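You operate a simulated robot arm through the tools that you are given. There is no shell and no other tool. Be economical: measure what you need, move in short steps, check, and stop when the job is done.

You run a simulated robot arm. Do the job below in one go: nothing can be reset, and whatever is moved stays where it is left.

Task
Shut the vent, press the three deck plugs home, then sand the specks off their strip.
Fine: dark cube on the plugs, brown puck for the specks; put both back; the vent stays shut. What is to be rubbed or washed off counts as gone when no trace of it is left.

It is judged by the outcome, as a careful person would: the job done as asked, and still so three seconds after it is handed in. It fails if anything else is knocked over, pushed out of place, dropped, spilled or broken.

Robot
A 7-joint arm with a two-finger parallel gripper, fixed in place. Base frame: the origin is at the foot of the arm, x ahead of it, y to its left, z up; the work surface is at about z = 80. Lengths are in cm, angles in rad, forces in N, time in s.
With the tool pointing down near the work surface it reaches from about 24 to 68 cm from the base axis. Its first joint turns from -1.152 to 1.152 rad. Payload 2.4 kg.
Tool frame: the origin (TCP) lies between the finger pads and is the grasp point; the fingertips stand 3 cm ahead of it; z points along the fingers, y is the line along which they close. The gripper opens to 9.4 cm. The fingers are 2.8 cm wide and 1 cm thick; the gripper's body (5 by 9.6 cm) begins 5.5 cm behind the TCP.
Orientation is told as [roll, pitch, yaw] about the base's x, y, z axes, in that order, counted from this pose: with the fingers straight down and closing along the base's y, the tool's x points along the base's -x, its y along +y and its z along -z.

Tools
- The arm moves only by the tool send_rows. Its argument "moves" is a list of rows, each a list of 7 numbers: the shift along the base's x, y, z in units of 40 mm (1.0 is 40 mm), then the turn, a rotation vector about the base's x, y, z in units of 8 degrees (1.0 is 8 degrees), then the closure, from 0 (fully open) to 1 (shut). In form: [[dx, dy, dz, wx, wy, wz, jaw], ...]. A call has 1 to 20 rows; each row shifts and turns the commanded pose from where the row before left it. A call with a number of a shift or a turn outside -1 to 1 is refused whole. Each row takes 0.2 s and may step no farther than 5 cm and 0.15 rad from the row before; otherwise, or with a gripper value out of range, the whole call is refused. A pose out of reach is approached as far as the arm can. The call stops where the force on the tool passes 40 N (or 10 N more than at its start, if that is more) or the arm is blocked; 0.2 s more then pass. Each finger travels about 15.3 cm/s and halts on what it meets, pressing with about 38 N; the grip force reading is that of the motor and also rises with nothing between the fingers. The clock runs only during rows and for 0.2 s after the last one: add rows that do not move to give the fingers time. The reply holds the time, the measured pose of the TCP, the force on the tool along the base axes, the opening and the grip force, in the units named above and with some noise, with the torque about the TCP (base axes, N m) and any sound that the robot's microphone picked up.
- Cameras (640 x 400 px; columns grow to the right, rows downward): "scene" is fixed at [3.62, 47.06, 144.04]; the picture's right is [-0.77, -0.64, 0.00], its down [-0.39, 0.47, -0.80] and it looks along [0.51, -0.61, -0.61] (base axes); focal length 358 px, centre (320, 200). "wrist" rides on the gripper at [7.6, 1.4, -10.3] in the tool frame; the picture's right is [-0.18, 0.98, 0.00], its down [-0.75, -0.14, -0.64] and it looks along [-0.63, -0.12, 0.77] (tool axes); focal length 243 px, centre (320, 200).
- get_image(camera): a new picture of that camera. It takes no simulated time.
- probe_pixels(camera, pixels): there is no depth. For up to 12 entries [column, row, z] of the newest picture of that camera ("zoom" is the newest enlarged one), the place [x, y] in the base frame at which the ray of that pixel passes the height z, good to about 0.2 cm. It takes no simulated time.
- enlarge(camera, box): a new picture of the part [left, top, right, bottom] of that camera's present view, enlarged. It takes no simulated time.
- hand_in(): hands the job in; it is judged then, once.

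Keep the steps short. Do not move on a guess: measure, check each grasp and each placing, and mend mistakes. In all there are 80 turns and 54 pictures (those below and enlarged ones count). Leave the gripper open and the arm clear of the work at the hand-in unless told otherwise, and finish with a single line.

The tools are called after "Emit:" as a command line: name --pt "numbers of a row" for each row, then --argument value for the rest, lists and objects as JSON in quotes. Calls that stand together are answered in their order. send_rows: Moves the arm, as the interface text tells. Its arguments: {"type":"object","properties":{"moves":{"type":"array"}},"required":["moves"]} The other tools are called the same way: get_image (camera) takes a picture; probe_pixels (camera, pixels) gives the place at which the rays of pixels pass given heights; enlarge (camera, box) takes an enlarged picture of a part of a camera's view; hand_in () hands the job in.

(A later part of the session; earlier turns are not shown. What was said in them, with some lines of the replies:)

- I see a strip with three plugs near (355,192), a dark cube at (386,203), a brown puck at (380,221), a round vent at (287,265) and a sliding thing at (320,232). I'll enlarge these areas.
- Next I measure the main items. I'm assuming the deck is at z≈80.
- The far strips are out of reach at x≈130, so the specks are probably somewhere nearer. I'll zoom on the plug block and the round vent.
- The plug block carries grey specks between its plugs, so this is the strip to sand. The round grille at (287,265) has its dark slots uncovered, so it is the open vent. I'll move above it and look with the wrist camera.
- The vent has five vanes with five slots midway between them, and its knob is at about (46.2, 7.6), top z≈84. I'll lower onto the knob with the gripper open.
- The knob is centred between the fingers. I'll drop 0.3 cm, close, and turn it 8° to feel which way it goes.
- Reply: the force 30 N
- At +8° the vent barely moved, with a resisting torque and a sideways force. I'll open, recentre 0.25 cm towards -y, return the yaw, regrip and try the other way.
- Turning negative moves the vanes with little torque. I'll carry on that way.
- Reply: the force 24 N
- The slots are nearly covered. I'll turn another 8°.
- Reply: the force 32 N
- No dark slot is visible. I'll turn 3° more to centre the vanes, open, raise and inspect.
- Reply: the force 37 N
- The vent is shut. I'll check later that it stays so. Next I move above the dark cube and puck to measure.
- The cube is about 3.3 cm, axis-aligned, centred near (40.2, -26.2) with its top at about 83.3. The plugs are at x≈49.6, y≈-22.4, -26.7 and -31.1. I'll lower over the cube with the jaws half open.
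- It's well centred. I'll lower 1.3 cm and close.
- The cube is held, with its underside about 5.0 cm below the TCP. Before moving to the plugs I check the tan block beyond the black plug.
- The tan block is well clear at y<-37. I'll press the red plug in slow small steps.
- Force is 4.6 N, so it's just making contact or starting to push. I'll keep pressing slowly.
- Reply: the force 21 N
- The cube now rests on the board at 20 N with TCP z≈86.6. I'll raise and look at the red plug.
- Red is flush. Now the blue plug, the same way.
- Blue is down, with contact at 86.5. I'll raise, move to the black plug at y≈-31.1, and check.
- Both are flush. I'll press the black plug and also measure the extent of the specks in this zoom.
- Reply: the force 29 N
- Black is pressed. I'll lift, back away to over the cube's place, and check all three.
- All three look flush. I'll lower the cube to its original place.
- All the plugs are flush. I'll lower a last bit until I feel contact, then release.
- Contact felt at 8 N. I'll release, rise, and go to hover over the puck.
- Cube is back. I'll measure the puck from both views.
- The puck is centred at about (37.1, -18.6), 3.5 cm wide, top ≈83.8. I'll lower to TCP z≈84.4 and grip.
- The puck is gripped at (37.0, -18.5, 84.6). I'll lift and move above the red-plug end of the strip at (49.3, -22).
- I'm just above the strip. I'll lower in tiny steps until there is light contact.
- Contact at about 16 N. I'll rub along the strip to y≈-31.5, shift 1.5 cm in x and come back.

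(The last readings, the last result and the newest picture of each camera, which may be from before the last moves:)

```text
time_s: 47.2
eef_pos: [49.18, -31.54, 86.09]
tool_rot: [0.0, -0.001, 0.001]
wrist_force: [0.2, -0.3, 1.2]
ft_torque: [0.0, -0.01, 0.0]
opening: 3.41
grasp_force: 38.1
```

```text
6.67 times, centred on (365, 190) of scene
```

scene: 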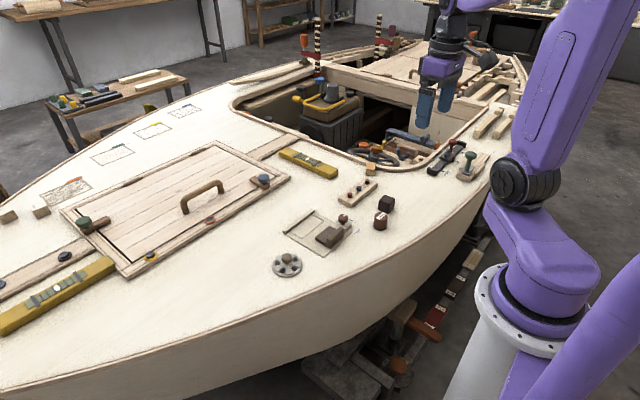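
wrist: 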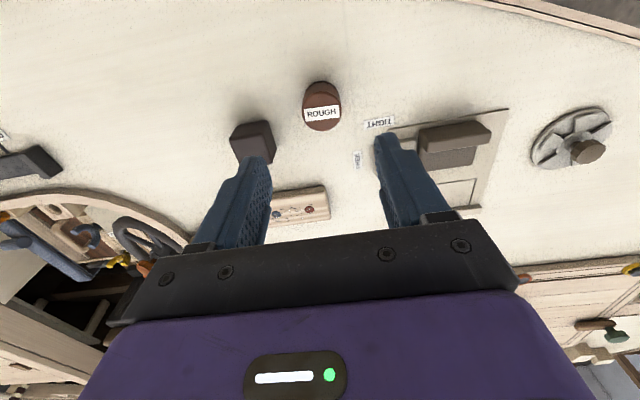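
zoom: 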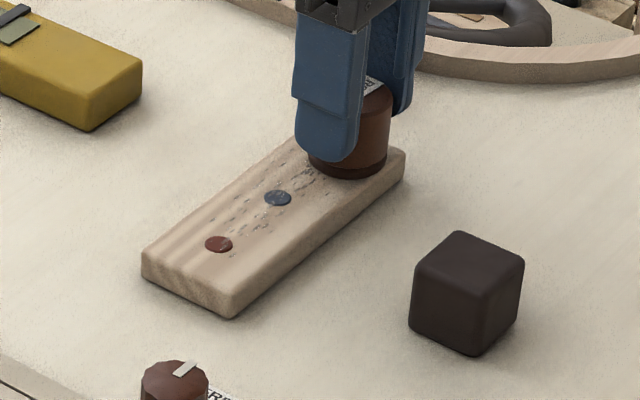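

The specks are fainter, but pressure faded to about 1 N. I'll press a bit more and go back at x≈50.6.

Emit:
send_rows --pt "0 0 -0.04 0 0 0 0.9" --pt "0.18 0 0 0 0 0 0.9" --pt "0.18 0 0 0 0 0 0.9" --pt "0 0.24 0 0 0 0 0.9" --pt "0 0.24 0 0 0 0 0.9" --pt "0 0.24 0 0 0 0 0.9" --pt "0 0.24 0 0 0 0 0.9" --pt "0 0.24 0 0 0 0 0.9" --pt "0 0.24 0 0 0 0 0.9" --pt "0 0.24 0 0 0 0 0.9" --pt "0 0.24 0 0 0 0 0.9" --pt "0 0.24 0 0 0 0 0.9" --pt "0 0.2 0 0 0 0 0.9"

Emit:
send_rows --pt "0 0 -0.01 0 0 0 0.9" --pt "-0.1 -0.24 0 0 0 0 0.9" --pt "0 -0.24 0 0 0 0 0.9" --pt "0 -0.24 0 0 0 0 0.9" --pt "0 -0.24 0 0 0 0 0.9" --pt "0 -0.24 0 0 0 0 0.9" --pt "0 -0.24 0 0 0 0 0.9" --pt "0 -0.24 0 0 0 0 0.9" --pt "0 -0.24 0 0 0 0 0.9" --pt "0 -0.24 0 0 0 0 0.9" --pt "0 -0.2 0 0 0 0 0.9"

Emit:
enlarge --camera "scene" --box '[325, 165, 385, 210]'

```text
time_s: 50.0
eef_pos: [50.74, -22.05, 86.03]
tool_rot: [0.0, 0.001, 0.003]
wrist_force: [0.3, -0.2, 0.1]
ft_torque: [0.0, 0.04, 0.02]
opening: 3.39
grasp_force: 37.8
```

```text
time_s: 52.4
eef_pos: [50.09, -31.51, 85.97]
tool_rot: [0.0, 0.0, 0.001]
wrist_force: [0.2, 0.2, -1.0]
ft_torque: [0.04, 0.03, -0.01]
opening: 3.4
grasp_force: 37.7
```

```text
8.89 times, centred on (355, 188) of scene
```

zoom: 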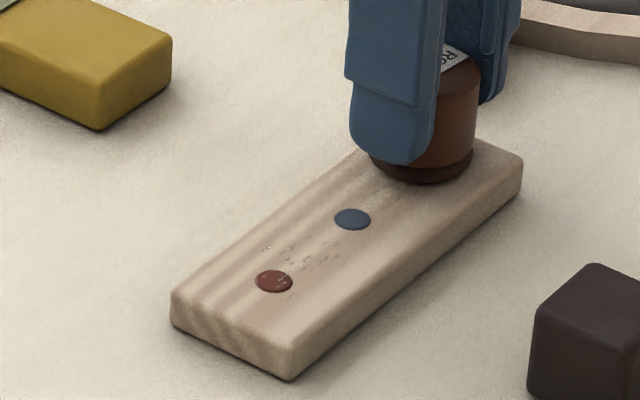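

It's working: specks remain between the red and blue plugs, fainter elsewhere. The force has eased, so I'll press about 0.15 cm more and do further passes.

Emit:
send_rows --pt "0 0 -0.04 0 0 0 0.9" --pt "0.12 0.2 0 0 0 0 0.9" --pt "0 0.24 0 0 0 0 0.9" --pt "0 0.24 0 0 0 0 0.9" --pt "0 0.24 0 0 0 0 0.9" --pt "0 0.24 0 0 0 0 0.9" --pt "0 0.24 0 0 0 0 0.9" --pt "0 0.24 0 0 0 0 0.9" --pt "0 0.24 0 0 0 0 0.9" --pt "0 0.24 0 0 0 0 0.9" --pt "0 0.24 -0.02 0 0 0 0.9"

Emit:
send_rows --pt "-0.15 0 -0.02 0 0 0 0.9" --pt "-0.15 0 0 0 0 0 0.9" --pt "0 -0.24 0 0 0 0 0.9" --pt "0 -0.24 0 0 0 0 0.9" --pt "0 -0.24 0 0 0 0 0.9" --pt "0 -0.24 0 0 0 0 0.9" --pt "0 0.24 -0.02 0 0 0 0.9" --pt "0.1 0.24 0 0 0 0 0.9" --pt "0.1 0.24 0 0 0 0 0.9" --pt "0.1 0.24 0 0 0 0 0.9" --pt "0 -0.24 0 0 0 0 0.9" --pt "0 -0.24 0 0 0 0 0.9" --pt "0 -0.24 0 0 0 0 0.9" --pt "0 -0.24 0 0 0 0 0.9" --pt "0 -0.24 0 0 0 0 0.9" --pt "0 -0.24 0 0 0 0 0.9" --pt "0 -0.24 0 0 0 0 0.9" --pt "0 -0.24 0 0 0 0 0.9" --pt "0 -0.24 0 0 0 0 0.9" --pt "0 -0.2 0 0 0 0 0.9"

Emit:
enlarge --camera "scene" --box '[325, 165, 385, 210]'

```text
time_s: 54.8
eef_pos: [50.77, -22.3, 85.73]
tool_rot: [-0.001, -0.003, 0.0]
wrist_force: [-1.9, -7.1, 18.5]
ft_torque: [-0.22, 0.11, 0.05]
opening: 3.4
grasp_force: 37.9
```

```text
time_s: 59.0
eef_pos: [50.72, -31.61, 85.65]
tool_rot: [-0.001, -0.002, 0.0]
wrist_force: [0.5, 10.6, 28.5]
ft_torque: [0.36, -0.05, 0.02]
opening: 3.4
grasp_force: 38.9
```

```text
8.89 times, centred on (355, 188) of scene
```

zoom: 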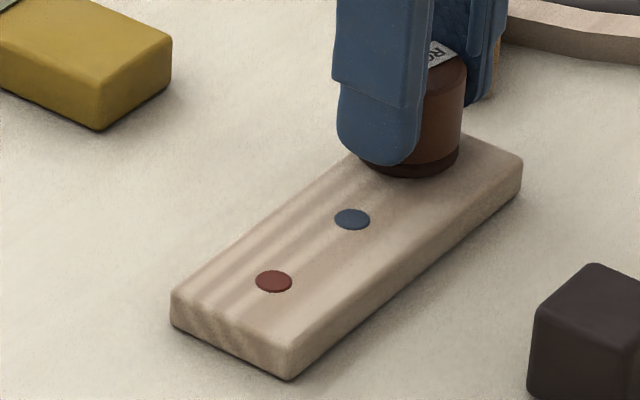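

It looks clean. I'll do one more pass around the black plug and back at x≈49.4, then lift and inspect.

Emit:
send_rows --pt "-0.16 0 0.01 0 0 0 0.9" --pt "-0.16 0 0 0 0 0 0.9" --pt "0 0.24 0 0 0 0 0.9" --pt "0 0.24 0 0 0 0 0.9" --pt "0 0.24 0 0 0 0 0.9" --pt "0.16 0 0 0 0 0 0.9" --pt "0 -0.24 0 0 0 0 0.9" --pt "0 -0.24 0 0 0 0 0.9" --pt "0 -0.24 0 0 0 0 0.9" --pt "0 0.24 0 0 0 0 0.9" --pt "0 0.24 0 0 0 0 0.9" --pt "0 0.24 0 0 0 0 0.9" --pt "0 0.24 0 0 0 0 0.9" --pt "0 0.24 0 0 0 0 0.9" --pt "0 0.24 0 0 0 0 0.9" --pt "0 0.24 0 0 0 0 0.9" --pt "0 0.24 0 0 0 0 0.9" --pt "0 0.24 0 0 0 0 0.9" --pt "0 0 0.1 0 0 0 0.9" --pt "0 0 0.5 0 0 0 0.9"

Emit:
send_rows --pt "-0.6 0.18 0.2 0 0 0 0.9" --pt "-0.6 0.18 0 0 0 0 0.9" --pt "-0.6 0.18 0 0 0 0 0.9" --pt "-0.6 0.18 0 0 0 0 0.9" --pt "-0.6 0.18 0 0 0 0 0.9" --pt "0 0 0 0 0 0 0.9"

Emit:
enlarge --camera "scene" --box '[325, 165, 385, 210]'

```text
time_s: 60.5
eef_pos: [50.17, -28.72, 85.71]
tool_rot: [0.003, 0.003, 0.002]
wrist_force: [-1.2, 0.8, 6.1]
ft_torque: [0.0, -0.04, -0.02]
opening: 3.41
grasp_force: 37.9
stopped in row 7: the force on the tool passed its limit at 43 N (the readings are from after the stop); the commanded pose is now the measured one
```

```text
time_s: 61.9
eef_pos: [38.12, -25.02, 86.48]
tool_rot: [0.004, 0.005, 0.001]
wrist_force: [-0.2, -0.1, 0.1]
ft_torque: [0.01, 0.0, -0.04]
opening: 3.42
grasp_force: 38.0
```

```text
8.89 times, centred on (355, 188) of scene
```

zoom: 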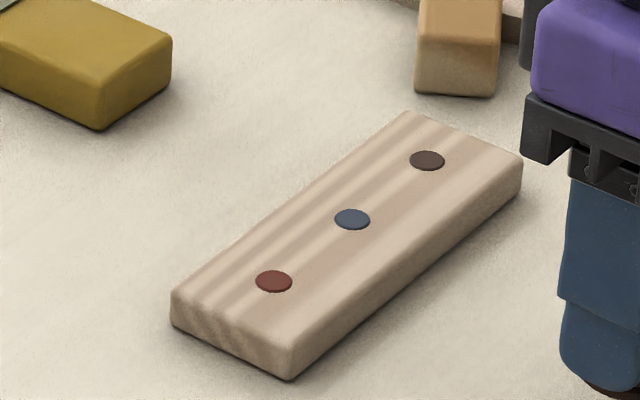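

The strip is spotless. But the first call stopped early, before its lift, so my second call travelled low and may have touched the cube. I'll look before anything else.

Emit:
enlarge --camera "scene" --box '[340, 165, 440, 240]'

Emit:
get_image --camera "wrist"

```text
5.33 times, centred on (390, 202) of scene
```

zoom: 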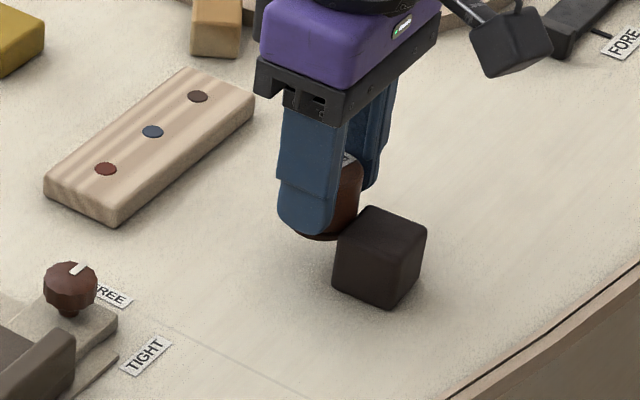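

```text
12 pictures are left
```

wrist: 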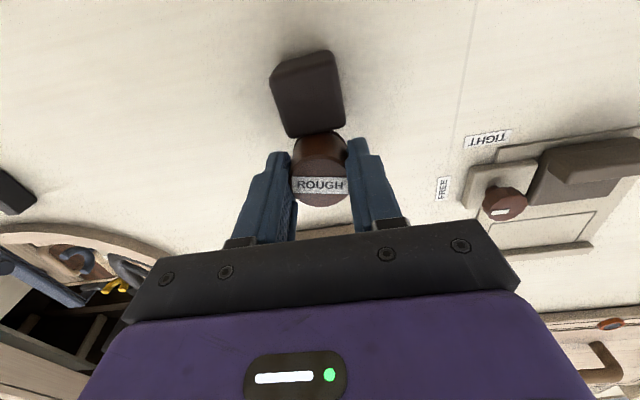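

My low pass pushed the cube toward the arm. It is still upright, and I'll put it back. First I raise straight up and move over the puck's original place, (37.05, -18.45).

Emit:
send_rows --pt "0.03 0 0.4 0 0 0 0.9" --pt "0 0 0.6 0 0 0 0.9" --pt "0 0 0 0 0 0 0.9"

```text
time_s: 62.7
eef_pos: [38.2, -25.09, 90.24]
tool_rot: [0.007, 0.006, 0.002]
wrist_force: [0.2, 0.3, -0.5]
ft_torque: [-0.05, -0.01, 0.04]
opening: 3.39
grasp_force: 38.0
```

Emit:
send_rows --pt "-0.1 0.56 0 -0.05 -0.045 0 0.9" --pt "-0.1 0.55 0 0 0 0 0.9" --pt "-0.09 0.55 0 0 0 0 0.9" --pt "0 0 -0.5 0 0 0 0.9" --pt "0 0 -0.5 0 0 0 0.9" --pt "0 0 -0.25 0 0 0 0.9" --pt "0 0 0 0 0 0 0.9"

```text
time_s: 64.3
eef_pos: [37.11, -18.52, 85.23]
tool_rot: [-0.001, -0.003, 0.002]
wrist_force: [-0.8, 0.1, -0.1]
ft_torque: [-0.01, 0.04, 0.02]
opening: 3.38
grasp_force: 38.1
```

Now I lower gently to contact.

Emit:
send_rows --pt "0 0 -0.08 0 0 0 0.9" --pt "0 0 -0.06 0 0 0 0.9" --pt "0 0 -0.04 0 0 0 0.9" --pt "0 0 0 0 0 0 0.9"

```text
time_s: 65.3
eef_pos: [37.09, -18.37, 84.54]
tool_rot: [-0.001, -0.003, -0.001]
wrist_force: [0.1, -0.5, -0.9]
ft_torque: [-0.02, 0.02, 0.0]
opening: 3.36
grasp_force: 38.1
```

Emit:
send_rows --pt "0 0 -0.03 0 0 0 0.9" --pt "0 0 -0.03 0 0 0 0.9" --pt "0 0 0 0 0 0 0.9"

```text
time_s: 66.1
eef_pos: [37.01, -18.52, 84.37]
tool_rot: [-0.003, -0.003, 0.004]
wrist_force: [-1.0, -0.6, -0.2]
ft_torque: [0.01, 0.01, -0.03]
opening: 3.38
grasp_force: 38.2
```

Emit:
send_rows --pt "0 0 -0.03 0 0 0 0.9" --pt "0 0 -0.03 0 0 0 0.9" --pt "0 0 0 0 0 0 0.9"

```text
time_s: 66.9
eef_pos: [37.09, -18.36, 84.1]
tool_rot: [-0.005, -0.001, 0.002]
wrist_force: [-0.6, -0.3, -0.7]
ft_torque: [0.0, 0.03, 0.03]
opening: 3.35
grasp_force: 38.5
```

No contact yet at 84.1, so I'll take a look.

Emit:
enlarge --camera "scene" --box '[345, 180, 425, 240]'

```text
6.67 times, centred on (385, 210) of scene
```

zoom: 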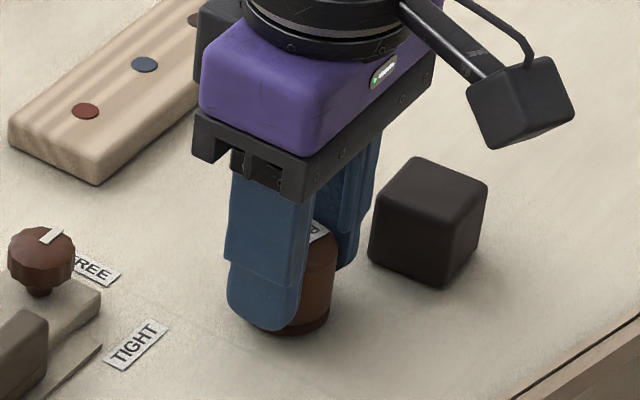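

The puck is just above the deck. I'll keep lowering in small steps.

Emit:
send_rows --pt "0 0 -0.025 0 0 0 0.9" --pt "0 0 -0.025 0 0 0 0.9" --pt "0 0 0 0 0 0 0.9"

```text
time_s: 67.7
eef_pos: [37.02, -18.53, 84.14]
tool_rot: [-0.003, -0.002, 0.002]
wrist_force: [-2.3, 1.7, 11.9]
ft_torque: [0.08, 0.09, 0.01]
opening: 3.36
grasp_force: 37.9
stopped in row 3: the force on the tool passed its limit at 42 N (the readings are from after the stop); the commanded pose is now the measured one
```

The puck is down. I'll open modestly, since the cube is near, and rise.

Emit:
send_rows --pt "0 0 0 0 0 0 0.5" --pt "0 0 0 0 0 0 0.5" --pt "0 0 0.4 0 0 0 0.5" --pt "0 0 0.8 0 0 0 0.5" --pt "0 0 0.8 0 0 0 0.5" --pt "0 0 0.8 0 0 0 0.4" --pt "0 -0.8 0.2 0 0 0 0.3" --pt "-0.2 -0.8 0 0 0 0 0.3" --pt "0 0 0 0 0 0 0.3"

Emit:
enlarge --camera "wrist" --box '[220, 20, 420, 160]'

Emit:
enlarge --camera "scene" --box '[345, 180, 425, 240]'

```text
time_s: 69.7
eef_pos: [36.18, -24.85, 96.17]
tool_rot: [-0.003, -0.002, 0.004]
wrist_force: [0.7, 0.1, 0.1]
ft_torque: [-0.04, 0.01, -0.03]
opening: 6.6
grasp_force: 0.1
```

```text
2.86 times, centred on (320, 90) of wrist
```

zoom: 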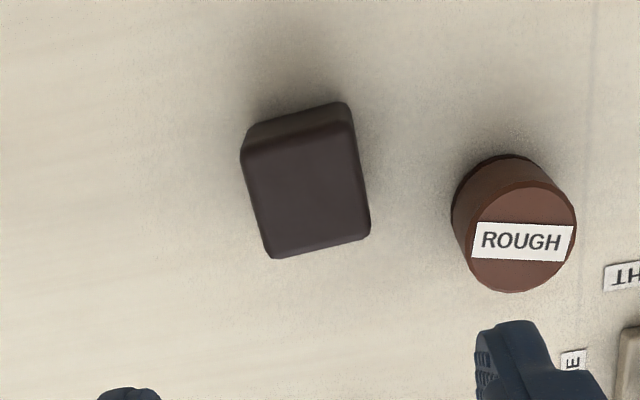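

```text
6.67 times, centred on (385, 210) of scene
```

zoom: 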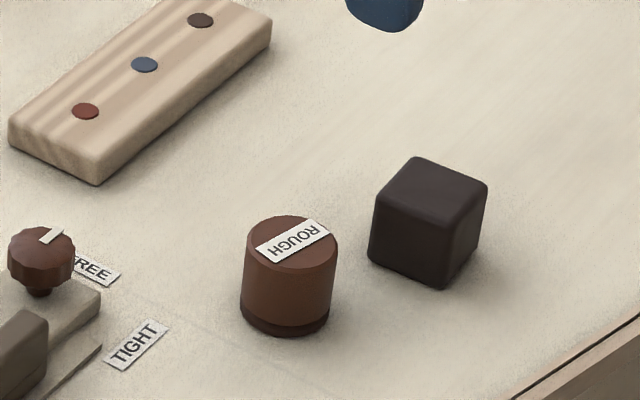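

The puck is back where it was. I'll measure the cube's current pose.

Emit:
probe_pixels --camera "zoom" --pixels '[[413, 157, 83.4], [487, 185, 83.4], [455, 228, 83.4], [376, 197, 83.4], [440, 288, 80], [370, 255, 80], [478, 250, 80]]'

Emit:
get_image --camera "wrist"

Emit:
probe_pixels --camera "wrist" --pixels '[[292.7, 73.5, 83.4], [331.7, 63.2, 83.4], [337.5, 101, 83.4], [302.8, 110, 83.4]]'

```text
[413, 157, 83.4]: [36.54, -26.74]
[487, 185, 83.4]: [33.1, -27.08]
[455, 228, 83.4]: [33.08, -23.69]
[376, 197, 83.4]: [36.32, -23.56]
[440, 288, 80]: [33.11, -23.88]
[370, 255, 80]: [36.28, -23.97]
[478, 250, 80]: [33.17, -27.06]
```

```text
8 pictures are left
```

wrist: 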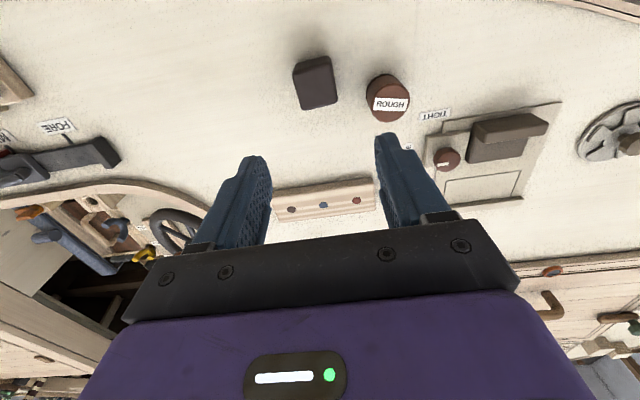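

```text
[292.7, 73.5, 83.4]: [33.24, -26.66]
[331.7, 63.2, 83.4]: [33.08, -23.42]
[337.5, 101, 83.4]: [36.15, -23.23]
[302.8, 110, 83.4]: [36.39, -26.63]
```

The cube is at (34.75, -25.1), turned by only about 3°. I'll lower over it at yaw 0 and grip it.

Emit:
send_rows --pt "-0.36 -0.06 0 0 0 0 0.4" --pt "0 0 -0.8 0 0 0 0.4" --pt "0 0 -0.8 0 0 0 0.4" --pt "0 0 -0.7 0 0 0 0.4" --pt "0 0 -0.4 0 0 0 0.4" --pt "0 0 -0.09 0 0 0 0.4" --pt "0 0 0 0 0 0 0.4"

Emit:
enlarge --camera "scene" --box '[345, 180, 425, 240]'

```text
time_s: 71.3
eef_pos: [34.82, -25.09, 84.94]
tool_rot: [-0.004, -0.002, 0.003]
wrist_force: [-0.1, 0.6, -0.8]
ft_torque: [0.03, -0.01, 0.02]
opening: 5.64
grasp_force: 0.1
```

```text
6.67 times, centred on (385, 210) of scene
```

zoom: 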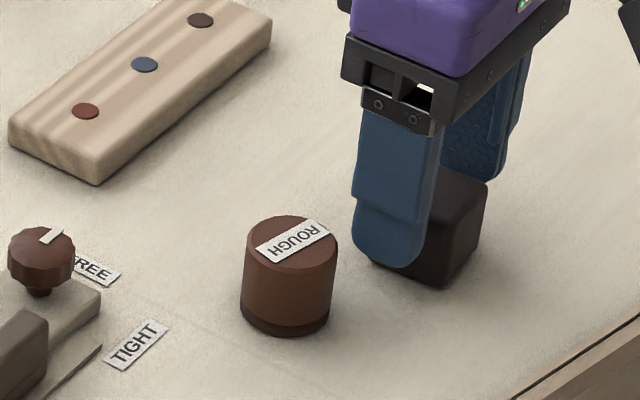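

It's well placed. I'll close.

Emit:
send_rows --pt "0 0 0 0 0 0 0.5" --pt "0 0 0 0 0 0 0.7" --pt "0 0 0 0 0 0 0.9" --pt "0 0 0 0 0 0 0.9" --pt "0 0 0.2 0 0 0 0.9" --pt "0 0 0.3 0 0 0 0.9" --pt "0 0 0 0 0 0 0.9"

```text
time_s: 72.9
eef_pos: [34.72, -25.1, 86.98]
tool_rot: [-0.003, -0.002, 0.003]
wrist_force: [-0.2, -0.4, -1.0]
ft_torque: [0.03, -0.03, 0.01]
opening: 3.47
grasp_force: 37.7
```

Held. I'll move back to its original place at (40.2, -26.15), then lower gently.

Emit:
send_rows --pt "0.4 -0.1 0 0 0 0 0.9" --pt "0.4 -0.1 0 0 0 0 0.9" --pt "0.4 -0.06 0 0 0 0 0.9" --pt "0.17 0 0 0 0 0 0.9" --pt "0 0 -0.3 0 0 0 0.9" --pt "0 0 -0.15 0 0 0 0.9" --pt "0 0 0 0 0 0 0.9"

```text
time_s: 74.5
eef_pos: [40.24, -26.26, 85.09]
tool_rot: [-0.002, -0.004, 0.004]
wrist_force: [-0.2, -0.2, -0.2]
ft_torque: [-0.02, 0.01, 0.0]
opening: 3.47
grasp_force: 38.0
```

Emit:
send_rows --pt "0 0.015 -0.02 0 0 0 0.9" --pt "0 0 -0.02 0 0 0 0.9" --pt "0 0 0 0 0 0 0.9"

```text
time_s: 75.3
eef_pos: [40.29, -26.17, 84.73]
tool_rot: [-0.004, -0.001, 0.001]
wrist_force: [-4.3, 1.6, 18.8]
ft_torque: [0.13, 0.36, -0.03]
opening: 3.5
grasp_force: 37.6
```

Contact. I'll release and rise clear to a parked position.

Emit:
send_rows --pt "0 0 0.015 0 0 0 0.7" --pt "0 0 0 0 0 0 0.4" --pt "0 0 0 0 0 0 0.4" --pt "0 0 0.5 0 0 0 0.4" --pt "0 0 0.8 0 0 0 0.4" --pt "0 0 0.9 0 0 0 0.3" --pt "0 0 0.9 0 0 0 0" --pt "0 0 0.9 0 0 0 0" --pt "0 0 0.9 0 0 0 0" --pt "-0.6 0 0.9 0 0 0 0" --pt "-0.6 0 0.9 0 0 0 0" --pt "0 0 0 0 0 0 0"

Emit:
enlarge --camera "scene" --box '[345, 170, 405, 215]'

Emit:
enlarge --camera "wrist" --box '[180, 50, 560, 280]'

Emit:
get_image --camera "scene"

```text
time_s: 77.9
eef_pos: [35.54, -26.15, 111.74]
tool_rot: [-0.005, -0.002, 0.003]
wrist_force: [1.0, 0.4, -0.3]
ft_torque: [0.0, 0.0, 0.01]
opening: 9.4
grasp_force: 0.0
```

```text
8.89 times, centred on (375, 192) of scene
```

zoom: 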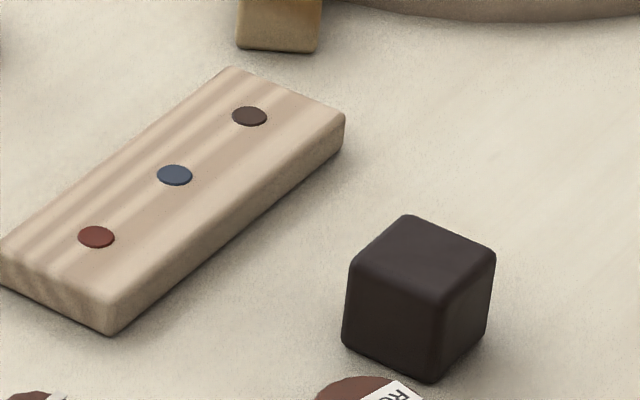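

```text
1.68 times, centred on (370, 165) of wrist
```

zoom: 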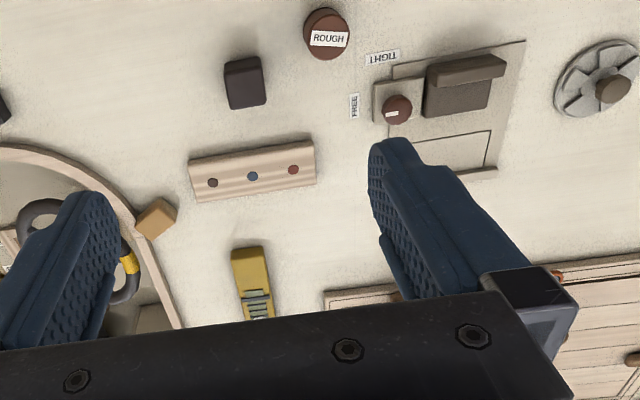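

```text
4 pictures are left
```

scene: 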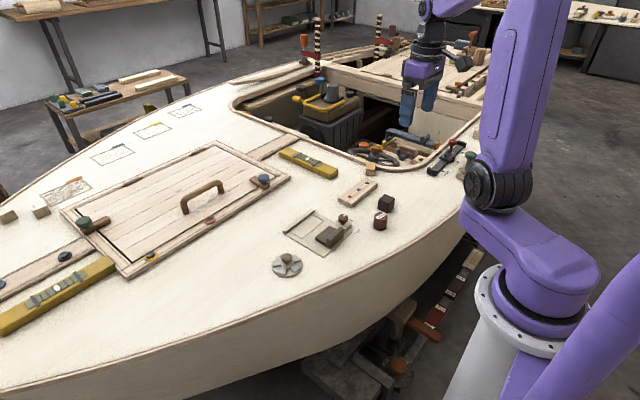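

The cube's front bottom corner is at raw (387.7, 212.8), against (387.6, 212.9) at the start, so it is back. One last close look at the vent.

Emit:
enlarge --camera "scene" --box '[262, 245, 318, 280]'

```text
11.43 times, centred on (290, 262) of scene
```

zoom: 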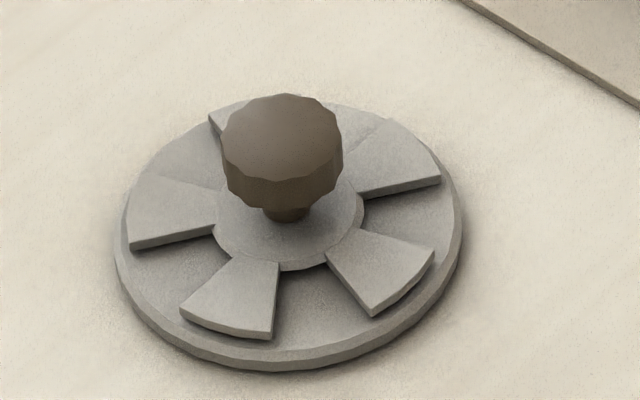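

The vent has stayed shut, the plugs are flush, the strip is clean, and the cube and puck are back. I'm handing in.

Emit:
hand_in

```text
The job is handed in.
```

The vent is shut, all three plugs are flush, and the specks are gone with no trace left; the cube and puck are back in their places, though I nudged the cube about 5 cm on the way and had to reset it.
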